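You operate a simulated robot arm through the tools that you are given. There is no shell and no other tool. Be economical: measure what you need, move in short steps, check, and stop when the job is done.

You are at the controls of a simulated robot arm. One attempt, no reset.

JOB
Put the dust brush on top of the orange remnant spool.

It is judged by the outcome, as a careful person would: the job done as asked, and still so three seconds after it is handed in. It fails if anything else is knocked over, pushed out of place, dropped, spilled or broken.

ROBOT AND FRAMES
A 7-joint arm with a two-finger parallel gripper, fixed in place. Base frame: the origin is at the foot of the arm, x ahead of it, y to its left, z up; the work surface is at about z = 0.86. Lengths are in m, angles in degrees, forces in N, time in s.
With the tool pointing down near the work surface it reaches from about 0.3 to 0.7 m from the base axis. Its first joint turns from -66.0 to 66.0 degrees. Payload 1.57 kg.
The TCP is the grasp point between the finger pads, 0.03 m short of the fingertips. In the tool frame z runs along the fingers and y along their closing line. The gripper opens to 0.11 m. The fingers are 0.024 m wide and 0.012 m thick; the gripper's body (0.048 by 0.112 m) begins 0.078 m behind the TCP.
Orientation is that of the tool frame in the base frame, as a unit quaternion [x, y, z, w]. With the fingers straight down and closing along the base's y, the tool's x points along the base's -x, its y along +y and its z along -z.

CONTROLS
- The arm moves only by the tool play_rows. Its arguments are lists of equal length, an entry for each row: "delta_pos": the shift along the tool's x, y, z in units of 50 mm (1.0 is 50 mm), a list of three; "dr": the turn, a rotation vector about the tool's x, y, z in units of 8 degrees (1.0 is 8 degrees), a list of three; "claw": the gripper command, from -1 (fully open) to 1 (shut), values between in proportion. In form: {"delta_pos": [[x, y, z], ...], "dr": [[ax, ay, az], ...], "claw": [claw, ...]}. A call has 1 to 8 rows; each row shifts and turns the commanded pose from where the row before left it, along the tool's axes as they then stand. A call with a number of a shift or a turn outside -1 to 1 is refused whole. Rows are played at 5 a second. More than 0.05 m and 8.6 degrees between two rows, or a gripper value outside its range, and nothing of the call is played. Where a pose cannot be reached the arm comes as near as it can. A force on the tool above 40 N (or 10 N above the force at the start of the call, whichever is more), or a blocked arm, ends the call early, and 0.2 s more pass. The fingers move at their own pace (about 0.108 m/s each) and stop on an object; they squeeze with about 43 N. The grip force told is the motor's: it shows also when the fingers shut on nothing. Time passes only in rows, and 0.2 s behind the last, so rows that do not move let the fingers close. The reply holds the time, the measured pose of the TCP, the force on the tool along the base axes, the opening and the grip force, in the units named above and with some noise.
- Cameras (640 x 400 px; columns grow to the right, rows downward): "scene" is fixed at [0.1445, -0.3897, 1.4127]; the picture's right is [0.90, -0.43, 0.00], its down [-0.22, -0.46, -0.86] and it looks along [0.37, 0.78, -0.51] (base axes); focal length 317 px, centre (320, 200). "wrist" rides on the gripper at [0.07, 0.016, -0.141] in the tool frame; the picture's right is [-0.23, 0.97, 0.00], its down [-0.86, -0.20, -0.48] and it looks along [-0.47, -0.11, 0.88] (tool axes); focal length 222 px, centre (320, 200). There is no depth. A picture from a camera that has moved, and an enlarged one, comes with that camera's place and axes in the base frame and with its lens. The place of the scene camera against the robot may be out by one fixed shift of up to 0.018 m in any direction.
- snapshot(camera): a new picture of that camera. No time passes.
- close_up(camera, box): a new picture of the part [left, top, right, bottom] of that camera's present view, enlarged. No time passes.
- job_done(): hands the job in; it is judged then, once.

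Work in short steps. Places have to be worked out from the pictures, the camera data and where the tool is seen: move nearer, look again, correct. Check each grasp and each placing, and mend what went wrong. You have 90 turns and 46 pictures in all, those below and enlarged ones among them. Open the gripper and draw the arm clear of the work before you hand the job in, unless the task says otherwise; then end with one line.

The tools are called after ">>>" by a JSON object that holds its "method" and its "body". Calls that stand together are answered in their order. play_rows: Moves the arm, as the interface text tells. Its arguments: {"type":"object","properties":{"delta_pos":{"type":"array","items":{"type":"array","items":{"type":"number"}}},"dr":{"type":"array","items":{"type":"array","items":{"type":"number"}}},"claw":{"type":"array","items":{"type":"number"}}},"required":["delta_pos","dr","claw"]} The other tools are called the same way: snapshot (camera) takes a picture; close_up (camera, box) takes an enlarged picture of a part of a camera's view; job_done () hands the job in.

At the start:

```text
t: 0.0
position: [0.3597, 0.2228, 1.1645]
tool_rot: [-0.001, 1.0, 0.0, 0.0]
ft_force: [-0.8, 0.0, 0.4]
gripper_width: 0.11
grasp_force: 0.1
```

scene: 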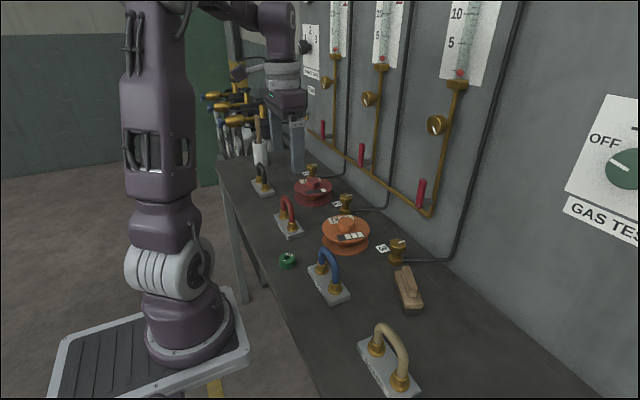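
wrist: 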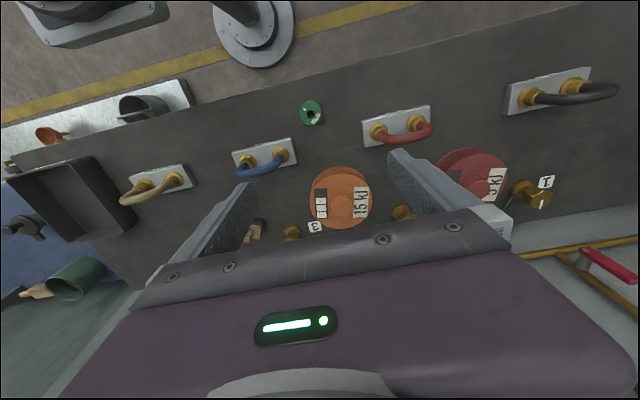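

I'll take enlarged views of the brush and the spool to locate them.

>>> {"method": "close_up", "body": {"camera": "scene", "box": [280, 190, 460, 320]}}

>>> {"method": "close_up", "body": {"camera": "wrist", "box": [200, 120, 440, 270]}}

```text
3.08 times, centred on (370, 255) of scene
camera zoom: at [0.1445, -0.3897, 1.4127], right [0.9, -0.43, 0.0], down [-0.22, -0.46, -0.86], along [0.37, 0.78, -0.51], focal length 974 px, centre (166, 31)
```

zoom: 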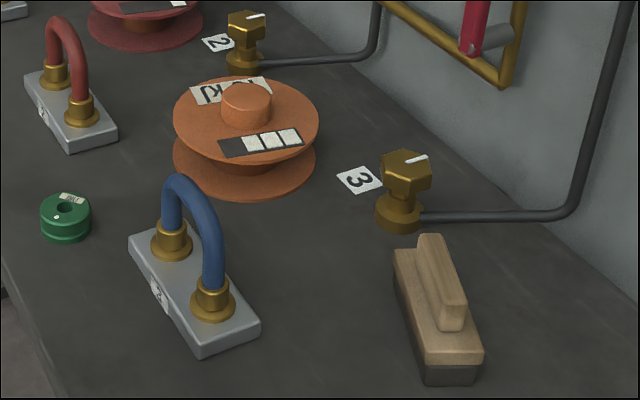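

```text
2.67 times, centred on (320, 195) of wrist
camera zoom: at [0.2892, 0.2392, 1.3049], right [0.23, 0.97, 0.0], down [0.86, -0.2, 0.48], along [0.47, -0.11, -0.88], focal length 592 px, centre (320, 213)
```

zoom: 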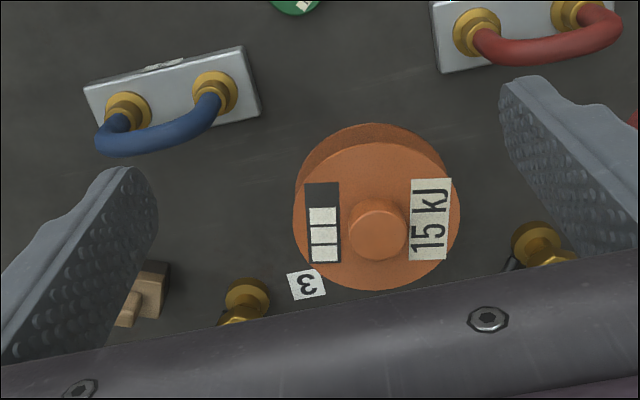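

The brush lies around (0.537, -0.015), long axis roughly 65° from x toward y; the spool is around (0.52, 0.23) with a hub top near z 0.916. First I move above the brush, keeping height.

>>> {"method": "play_rows", "body": {"delta_pos": [[-0.486, -0.671, 0.3], [-0.486, -0.671, 0.3], [-0.486, -0.671, 0.3], [-0.486, -0.671, 0.3], [-0.486, -0.671, 0.3], [-0.486, -0.671, 0.3], [-0.486, -0.671, 0.3]], "dr": [[0, 0, 0], [0, 0, 0], [0, 0, 0], [0, 0, 0], [0, 0, 0], [0, 0, 0], [0, 0, 0]], "claw": [-1, -1, -1, -1, -1, -1, -1]}}

>>> {"method": "play_rows", "body": {"delta_pos": [[0, 0, 0], [0, 0, 0], [0, 0, 0], [0, 0, 0], [0, 0, 0], [0, 0, 0], [0, 0, 0], [0, 0, 0]], "dr": [[0, 0, -1], [0, 0, -1], [0, 0, -1], [0, 0, -1], [0, 0, -1], [0, 0, -1], [0, 0, -1], [0, 0, -1]], "claw": [-1, -1, -1, -1, -1, -1, -1, -1]}}

>>> {"method": "snapshot", "body": {"camera": "wrist"}}

>>> {"method": "snapshot", "body": {"camera": "scene"}}

```text
t: 1.6
position: [0.531, -0.012, 1.0575]
tool_rot: [0.0, 1.0, 0.0, 0.001]
ft_force: [-0.6, -0.3, 0.7]
gripper_width: 0.11
grasp_force: 0.0
```

```text
t: 3.4
position: [0.5298, -0.0117, 1.0586]
tool_rot: [-0.531, 0.848, 0.001, -0.001]
ft_force: [0.2, 0.0, 0.1]
gripper_width: 0.1102
grasp_force: 0.2
```

```text
41 pictures are left
camera wrist: at [0.484, -0.0679, 1.1994], right [-0.78, 0.63, 0.0], down [0.55, 0.68, 0.48], along [0.3, 0.37, -0.88], focal length 222 px, centre (320, 200)
```

wrist: 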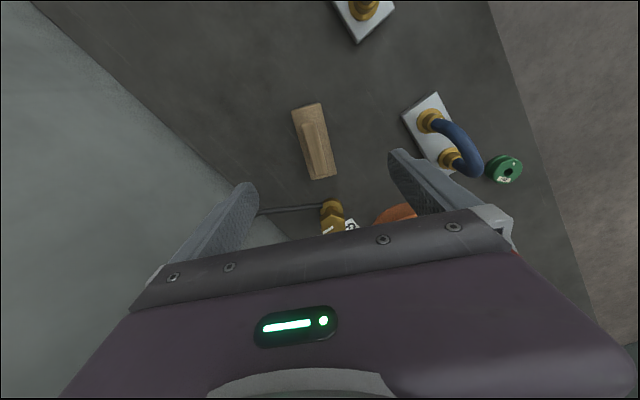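

```text
40 pictures are left
```

scene: 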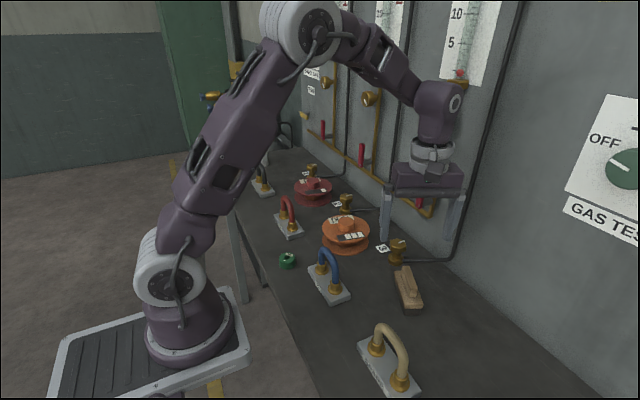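

The brush axis is measured at ~64°, matching the present yaw; its centre is about (0.539, -0.011). I descend part way and look again.

>>> {"method": "play_rows", "body": {"delta_pos": [[-0.05, -0.08, 0.8], [-0.05, -0.08, 0.8]], "dr": [[0, 0, 0], [0, 0, 0]], "claw": [-1, -1]}}

>>> {"method": "snapshot", "body": {"camera": "wrist"}}

>>> {"method": "close_up", "body": {"camera": "scene", "box": [330, 200, 490, 320]}}

```text
t: 4.0
position: [0.5385, -0.0113, 0.9778]
tool_rot: [-0.53, 0.848, -0.001, 0.0]
ft_force: [0.1, 0.0, 0.5]
gripper_width: 0.1099
grasp_force: 0.1
```

```text
39 pictures are left
camera wrist: at [0.4924, -0.0666, 1.1193], right [-0.78, 0.63, 0.0], down [0.55, 0.68, 0.48], along [0.3, 0.37, -0.88], focal length 222 px, centre (320, 200)
```

wrist: 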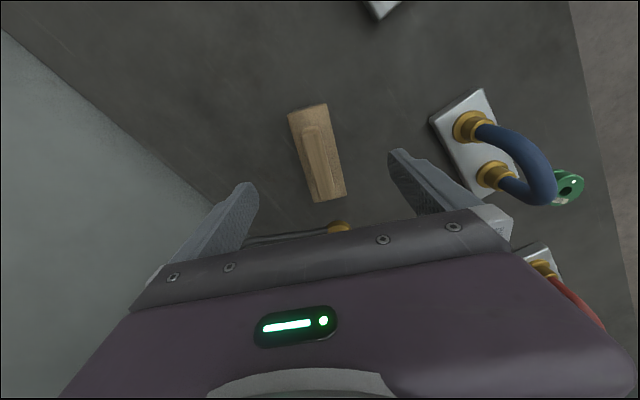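

```text
3.33 times, centred on (410, 260) of scene
camera zoom: at [0.1445, -0.3897, 1.4126], right [0.9, -0.43, 0.0], down [-0.22, -0.46, -0.86], along [0.37, 0.78, -0.51], focal length 1056 px, centre (20, 0)
```

zoom: 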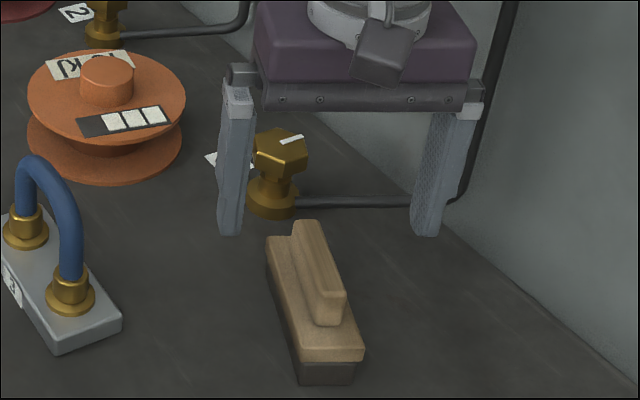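

Centre and axis agree with the tool's lateral position to within a millimetre. I descend to TCP z≈0.896 so the fingertips straddle the wooden block just above the table.

>>> {"method": "play_rows", "body": {"delta_pos": [[0, 0, 0.5], [0, 0, 0.5], [0, 0, 0.4], [0, 0, 0.24], [0, 0, 0]], "dr": [[0, 0, 0], [0, 0, 0], [0, 0, 0], [0, 0, 0], [0, 0, 0]], "claw": [-1, -1, -1, -1, -1]}}

>>> {"method": "close_up", "body": {"camera": "scene", "box": [330, 200, 490, 320]}}

>>> {"method": "snapshot", "body": {"camera": "wrist"}}

```text
t: 5.2
position: [0.5389, -0.0124, 0.8964]
tool_rot: [-0.53, 0.848, 0.0, 0.0]
ft_force: [-0.2, -0.2, 0.0]
gripper_width: 0.1102
grasp_force: 0.0
```

```text
3.33 times, centred on (410, 260) of scene
camera zoom: at [0.1445, -0.3897, 1.4127], right [0.9, -0.43, 0.0], down [-0.22, -0.46, -0.86], along [0.37, 0.78, -0.51], focal length 1056 px, centre (20, 0)
```

zoom: 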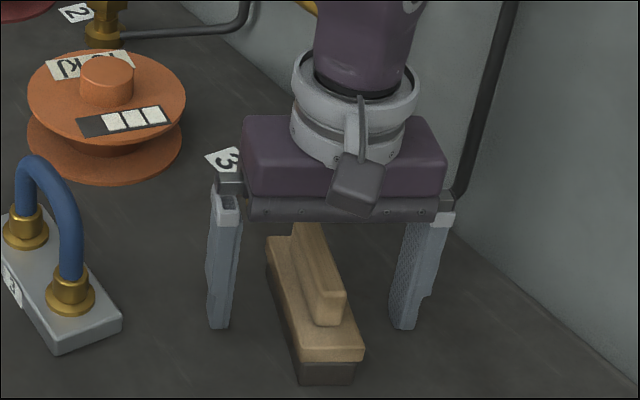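

```text
36 pictures are left
camera wrist: at [0.4932, -0.067, 1.0375], right [-0.78, 0.63, 0.0], down [0.55, 0.68, 0.48], along [0.3, 0.37, -0.88], focal length 222 px, centre (320, 200)
```

wrist: 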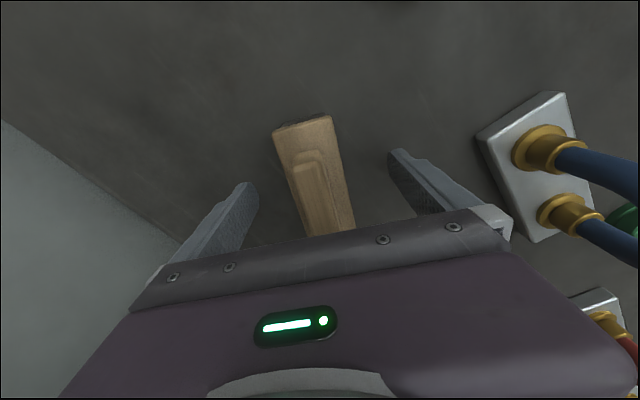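

Brush sits between the fingers; closing the gripper now.

>>> {"method": "play_rows", "body": {"delta_pos": [[0, 0, 0], [0, 0, 0], [0, 0, 0], [0, 0, 0], [0, 0, 0]], "dr": [[0, 0, 0], [0, 0, 0], [0, 0, 0], [0, 0, 0], [0, 0, 0]], "claw": [1, 1, 1, 1, 1]}}

>>> {"method": "play_rows", "body": {"delta_pos": [[0, 0, -0.4], [0, 0, -0.6], [0, 0, -0.8], [0, 0, -0.8], [0, 0, 0]], "dr": [[0, 0, 0], [0, 0, 0], [0, 0, 0], [0, 0, 0], [0, 0, 0]], "claw": [1, 1, 1, 1, 1]}}

>>> {"method": "snapshot", "body": {"camera": "wrist"}}

>>> {"method": "close_up", "body": {"camera": "scene", "box": [310, 170, 490, 290]}}

```text
t: 6.4
position: [0.5387, -0.0115, 0.8959]
tool_rot: [-0.53, 0.848, 0.0, 0.0]
ft_force: [1.1, 0.0, -0.2]
gripper_width: 0.0391
grasp_force: 42.6
```

```text
t: 7.6
position: [0.5386, -0.0133, 1.0282]
tool_rot: [-0.531, 0.848, 0.0, 0.001]
ft_force: [-0.2, -0.2, -1.4]
gripper_width: 0.0393
grasp_force: 43.3
```

```text
35 pictures are left
camera wrist: at [0.4938, -0.0674, 1.1686], right [-0.78, 0.63, 0.0], down [0.55, 0.68, 0.48], along [0.3, 0.37, -0.88], focal length 222 px, centre (320, 200)
```

wrist: 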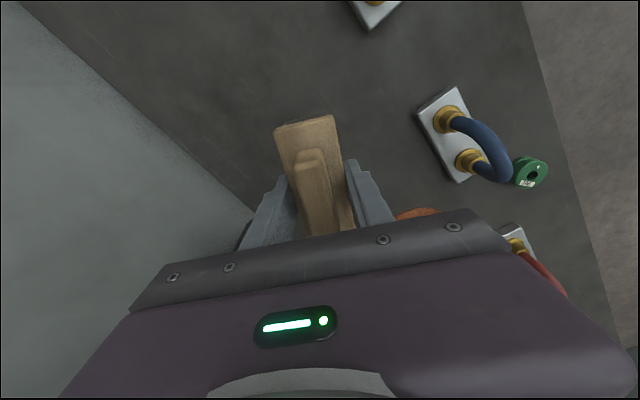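

```text
3.33 times, centred on (400, 230) of scene
camera zoom: at [0.1445, -0.3897, 1.4126], right [0.9, -0.43, 0.0], down [-0.22, -0.46, -0.86], along [0.37, 0.78, -0.51], focal length 1056 px, centre (53, 100)
```

zoom: 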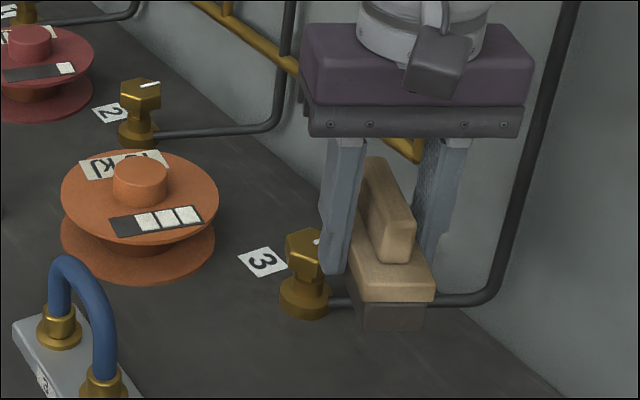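

The brush is held level (width 0.039). I carry it at about z 1.05 slightly past the spool so the wrist camera can see the spool beside the brush.

>>> {"method": "play_rows", "body": {"delta_pos": [[-0.704, 0.466, -0.06], [-0.704, 0.466, -0.06], [-0.704, 0.466, -0.06], [-0.704, 0.466, -0.06], [-0.704, 0.466, -0.06], [-0.704, 0.466, -0.06], [-0.704, 0.466, -0.06], [0, 0, 0]], "dr": [[0, 0, 0], [0, 0, 0], [0, 0, 0], [0, 0, 0], [0, 0, 0], [0, 0, 0], [0, 0, 0], [0, 0, 0]], "claw": [1, 1, 1, 1, 1, 1, 1, 1]}}

>>> {"method": "snapshot", "body": {"camera": "wrist"}}

>>> {"method": "close_up", "body": {"camera": "scene", "box": [270, 150, 420, 270]}}

```text
t: 9.4
position: [0.5007, 0.2825, 1.0472]
tool_rot: [-0.53, 0.848, -0.001, 0.0]
ft_force: [-0.3, -1.3, -0.1]
gripper_width: 0.0391
grasp_force: 43.2
```

```text
33 pictures are left
camera wrist: at [0.4551, 0.2266, 1.1887], right [-0.78, 0.63, 0.0], down [0.55, 0.68, 0.48], along [0.3, 0.37, -0.88], focal length 222 px, centre (320, 200)
```

wrist: 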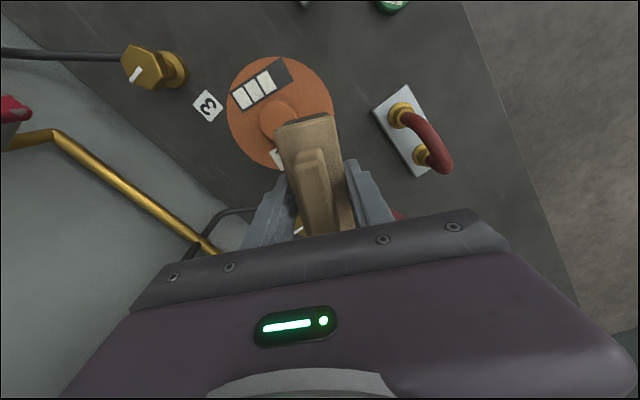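

```text
3.33 times, centred on (345, 210) of scene
camera zoom: at [0.1445, -0.3896, 1.4127], right [0.9, -0.43, 0.0], down [-0.22, -0.46, -0.86], along [0.37, 0.78, -0.51], focal length 1056 px, centre (237, 167)
```

zoom: 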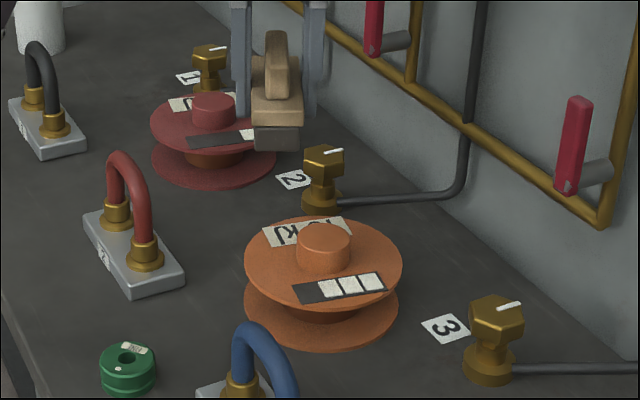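

The spool is visible beside the brush; I enlarge for a precise hub location.

>>> {"method": "close_up", "body": {"camera": "wrist", "box": [210, 40, 370, 180]}}

```text
2.86 times, centred on (290, 110) of wrist
camera zoom: at [0.4551, 0.2266, 1.1887], right [-0.78, 0.63, 0.0], down [0.55, 0.68, 0.48], along [0.3, 0.37, -0.88], focal length 635 px, centre (406, 457)
```

zoom: 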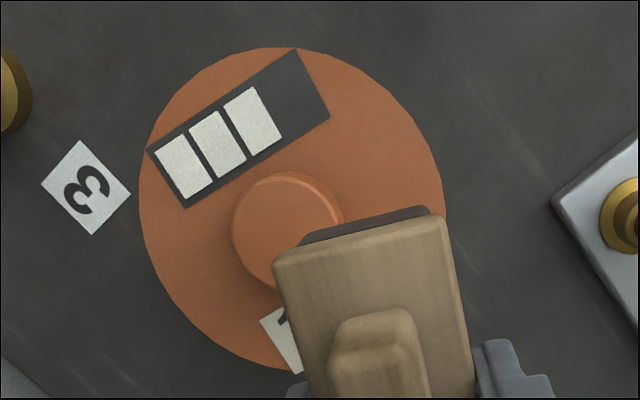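

Hub centre triangulates to about (0.5195, 0.229), top z≈0.918, radius ≈0.022; the brush centre is ~4 mm ahead of the TCP. I move over it and descend to about 2 cm above the hub.

>>> {"method": "play_rows", "body": {"delta_pos": [[0.438, -0.404, 0], [0.438, -0.404, 0], [0, 0, 0.7], [0, 0, 0.7], [0, 0, 0]], "dr": [[0, 0, 0], [0, 0, 0], [0, 0, 0], [0, 0, 0], [0, 0, 0]], "claw": [1, 1, 1, 1, 1]}}

>>> {"method": "close_up", "body": {"camera": "scene", "box": [280, 160, 420, 270]}}

>>> {"method": "close_up", "body": {"camera": "wrist", "box": [220, 80, 420, 240]}}

```text
t: 10.6
position: [0.517, 0.224, 0.977]
tool_rot: [-0.53, 0.848, 0.0, 0.0]
ft_force: [0.8, -0.1, -1.3]
gripper_width: 0.039
grasp_force: 43.1
```

```text
3.64 times, centred on (350, 215) of scene
camera zoom: at [0.1445, -0.3897, 1.4127], right [0.9, -0.43, 0.0], down [-0.22, -0.46, -0.86], along [0.37, 0.78, -0.51], focal length 1152 px, centre (211, 146)
```

zoom: 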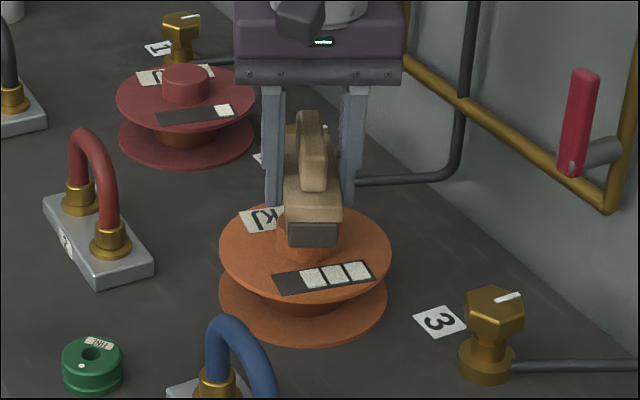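

```text
2.50 times, centred on (320, 160) of wrist
camera zoom: at [0.4715, 0.1682, 1.1188], right [-0.78, 0.63, 0.0], down [0.55, 0.68, 0.48], along [0.3, 0.37, -0.88], focal length 555 px, centre (320, 300)
```

zoom: 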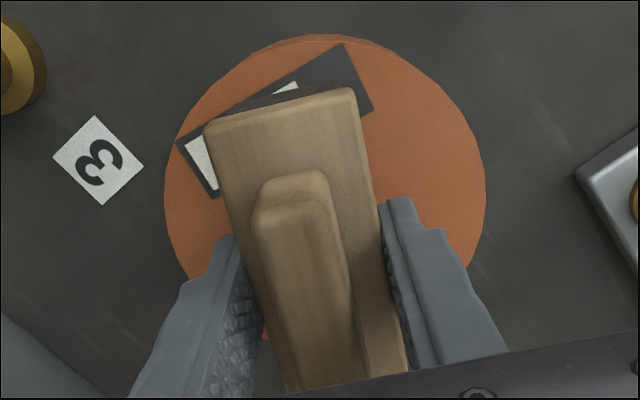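

Checking the flange edge geometry in this view puts the spool centre ~6 mm ahead of the TCP, agreeing with the hub estimate; brush centre is 4 mm ahead, so I nudge 2 mm and descend gently toward contact (expected TCP z≈0.954).

>>> {"method": "play_rows", "body": {"delta_pos": [[-0.04, 0.01, 0.1], [0, 0, 0.1], [0, 0, 0.1], [0, 0, 0.04], [0, 0, 0.04]], "dr": [[0, 0, 0], [0, 0, 0], [0, 0, 0], [0, 0, 0], [0, 0, 0]], "claw": [1, 1, 1, 1, 1]}}

>>> {"method": "close_up", "body": {"camera": "scene", "box": [310, 185, 390, 260]}}

```text
t: 11.8
position: [0.5182, 0.2267, 0.9603]
tool_rot: [-0.53, 0.848, 0.0, 0.002]
ft_force: [-6.9, -1.5, 36.2]
gripper_width: 0.0393
grasp_force: 42.6
```

```text
5.33 times, centred on (350, 222) of scene
camera zoom: at [0.1437, -0.3899, 1.4127], right [0.9, -0.43, 0.0], down [-0.22, -0.46, -0.86], along [0.37, 0.78, -0.51], focal length 1689 px, centre (160, 80)
```

zoom: 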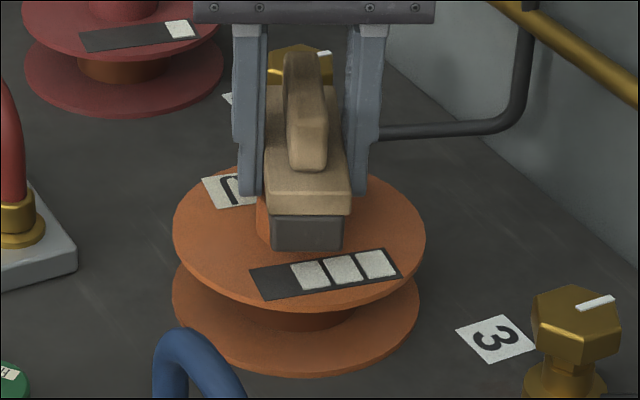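

Contact at TCP z≈0.960 (36 N), brush centred on the hub within ~2 mm. I ease up 2 mm to relax the force, then open slowly.

>>> {"method": "play_rows", "body": {"delta_pos": [[0, 0, -0.03], [0, 0, -0.01], [0, 0, 0]], "dr": [[0, 0, 0], [0, 0, 0], [0, 0, 0]], "claw": [1, 1, 1]}}

```text
t: 12.6
position: [0.5175, 0.2258, 0.9611]
tool_rot: [-0.53, 0.848, 0.0, 0.0]
ft_force: [1.8, 1.6, 7.1]
gripper_width: 0.0393
grasp_force: 42.8
```

Light contact remains (~7 N). Opening gradually.

>>> {"method": "play_rows", "body": {"delta_pos": [[0, 0, 0], [0, 0, 0], [0, 0, 0], [0, 0, 0]], "dr": [[0, 0, 0], [0, 0, 0], [0, 0, 0], [0, 0, 0]], "claw": [0.25, 0.2, 0.1, 0.0]}}

>>> {"method": "close_up", "body": {"camera": "scene", "box": [310, 185, 390, 260]}}

>>> {"method": "close_up", "body": {"camera": "wrist", "box": [220, 80, 420, 240]}}

```text
t: 13.6
position: [0.5197, 0.2266, 0.962]
tool_rot: [-0.53, 0.848, 0.0, 0.0]
ft_force: [0.3, -0.6, 0.1]
gripper_width: 0.0552
grasp_force: 0.1
```

```text
5.33 times, centred on (350, 222) of scene
camera zoom: at [0.1445, -0.3897, 1.4127], right [0.9, -0.43, 0.0], down [-0.22, -0.46, -0.86], along [0.37, 0.78, -0.51], focal length 1689 px, centre (160, 80)
```

zoom: 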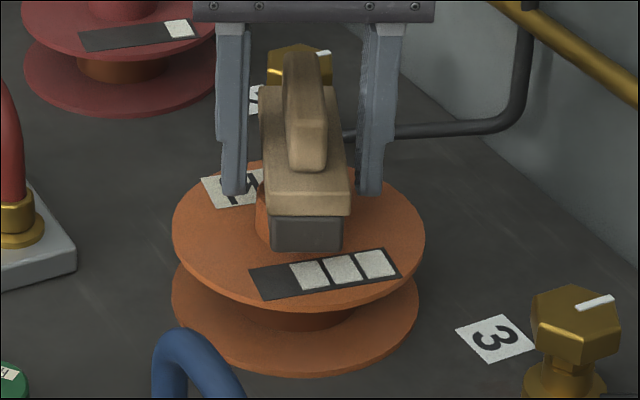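

```text
2.50 times, centred on (320, 160) of wrist
camera zoom: at [0.4722, 0.1709, 1.1017], right [-0.78, 0.63, 0.0], down [0.55, 0.68, 0.48], along [0.3, 0.37, -0.88], focal length 555 px, centre (320, 300)
```

zoom: 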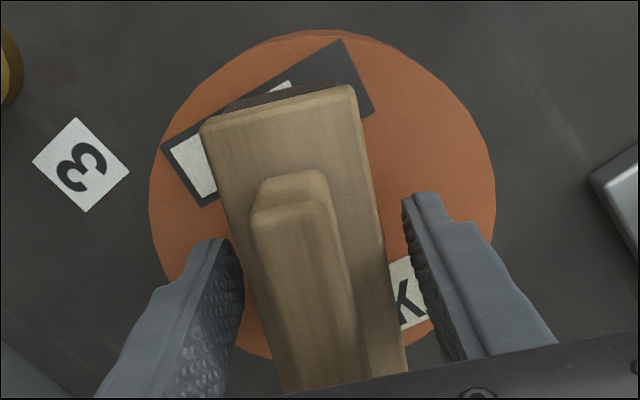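

The brush rests stably and level on the hub. I open a bit more and rise straight up.

>>> {"method": "play_rows", "body": {"delta_pos": [[0, 0, 0], [0, 0, 0], [0, 0, -0.3], [0, 0, -0.6], [0, 0, -0.8], [0, 0, -0.8], [0, 0, -0.8], [0, 0, 0]], "dr": [[0, 0, 0], [0, 0, 0], [0, 0, 0], [0, 0, 0], [0, 0, 0], [0, 0, 0], [0, 0, 0], [0, 0, 0]], "claw": [-0.3, -0.5, -0.5, -0.5, -0.5, -0.5, -0.5, -0.5]}}

>>> {"method": "snapshot", "body": {"camera": "scene"}}

>>> {"method": "close_up", "body": {"camera": "scene", "box": [310, 185, 390, 260]}}

>>> {"method": "snapshot", "body": {"camera": "wrist"}}

```text
t: 15.4
position: [0.5178, 0.2264, 1.1264]
tool_rot: [-0.53, 0.848, 0.001, -0.001]
ft_force: [0.4, 0.1, 0.5]
gripper_width: 0.0827
grasp_force: 0.1
```

```text
25 pictures are left
```

scene: 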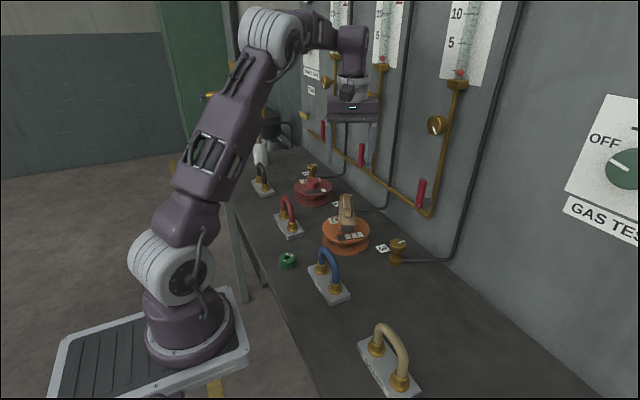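

```text
5.33 times, centred on (350, 222) of scene
camera zoom: at [0.1445, -0.3897, 1.4127], right [0.9, -0.43, 0.0], down [-0.22, -0.46, -0.86], along [0.37, 0.78, -0.51], focal length 1689 px, centre (160, 80)
```

zoom: 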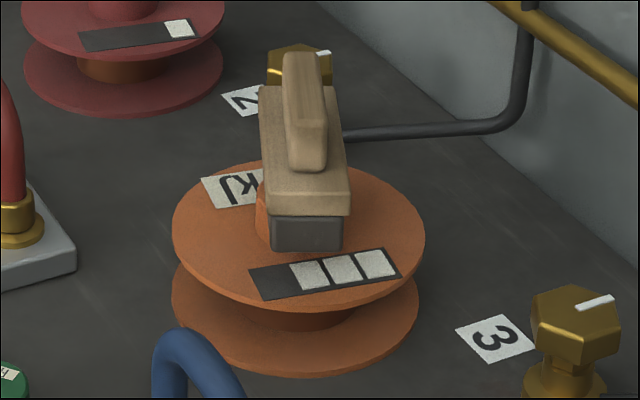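

```text
23 pictures are left
camera wrist: at [0.4718, 0.171, 1.2674], right [-0.78, 0.63, 0.0], down [0.55, 0.68, 0.48], along [0.3, 0.37, -0.88], focal length 222 px, centre (320, 200)
```

wrist: 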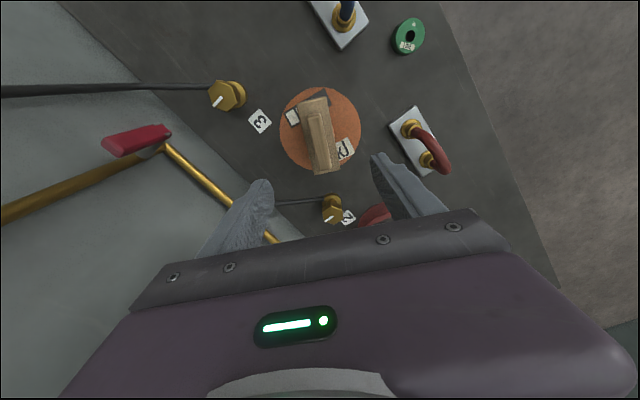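

The brush sits level and centred on the orange spool, nothing else has moved, and the arm is clear with the gripper open. Handing in.

>>> {"method": "job_done", "body": {}}

```text
The job is handed in.
```

The dust brush is resting level on the hub of the orange remnant spool; the last pictures showed nothing else moved, and the gripper is open and clear.
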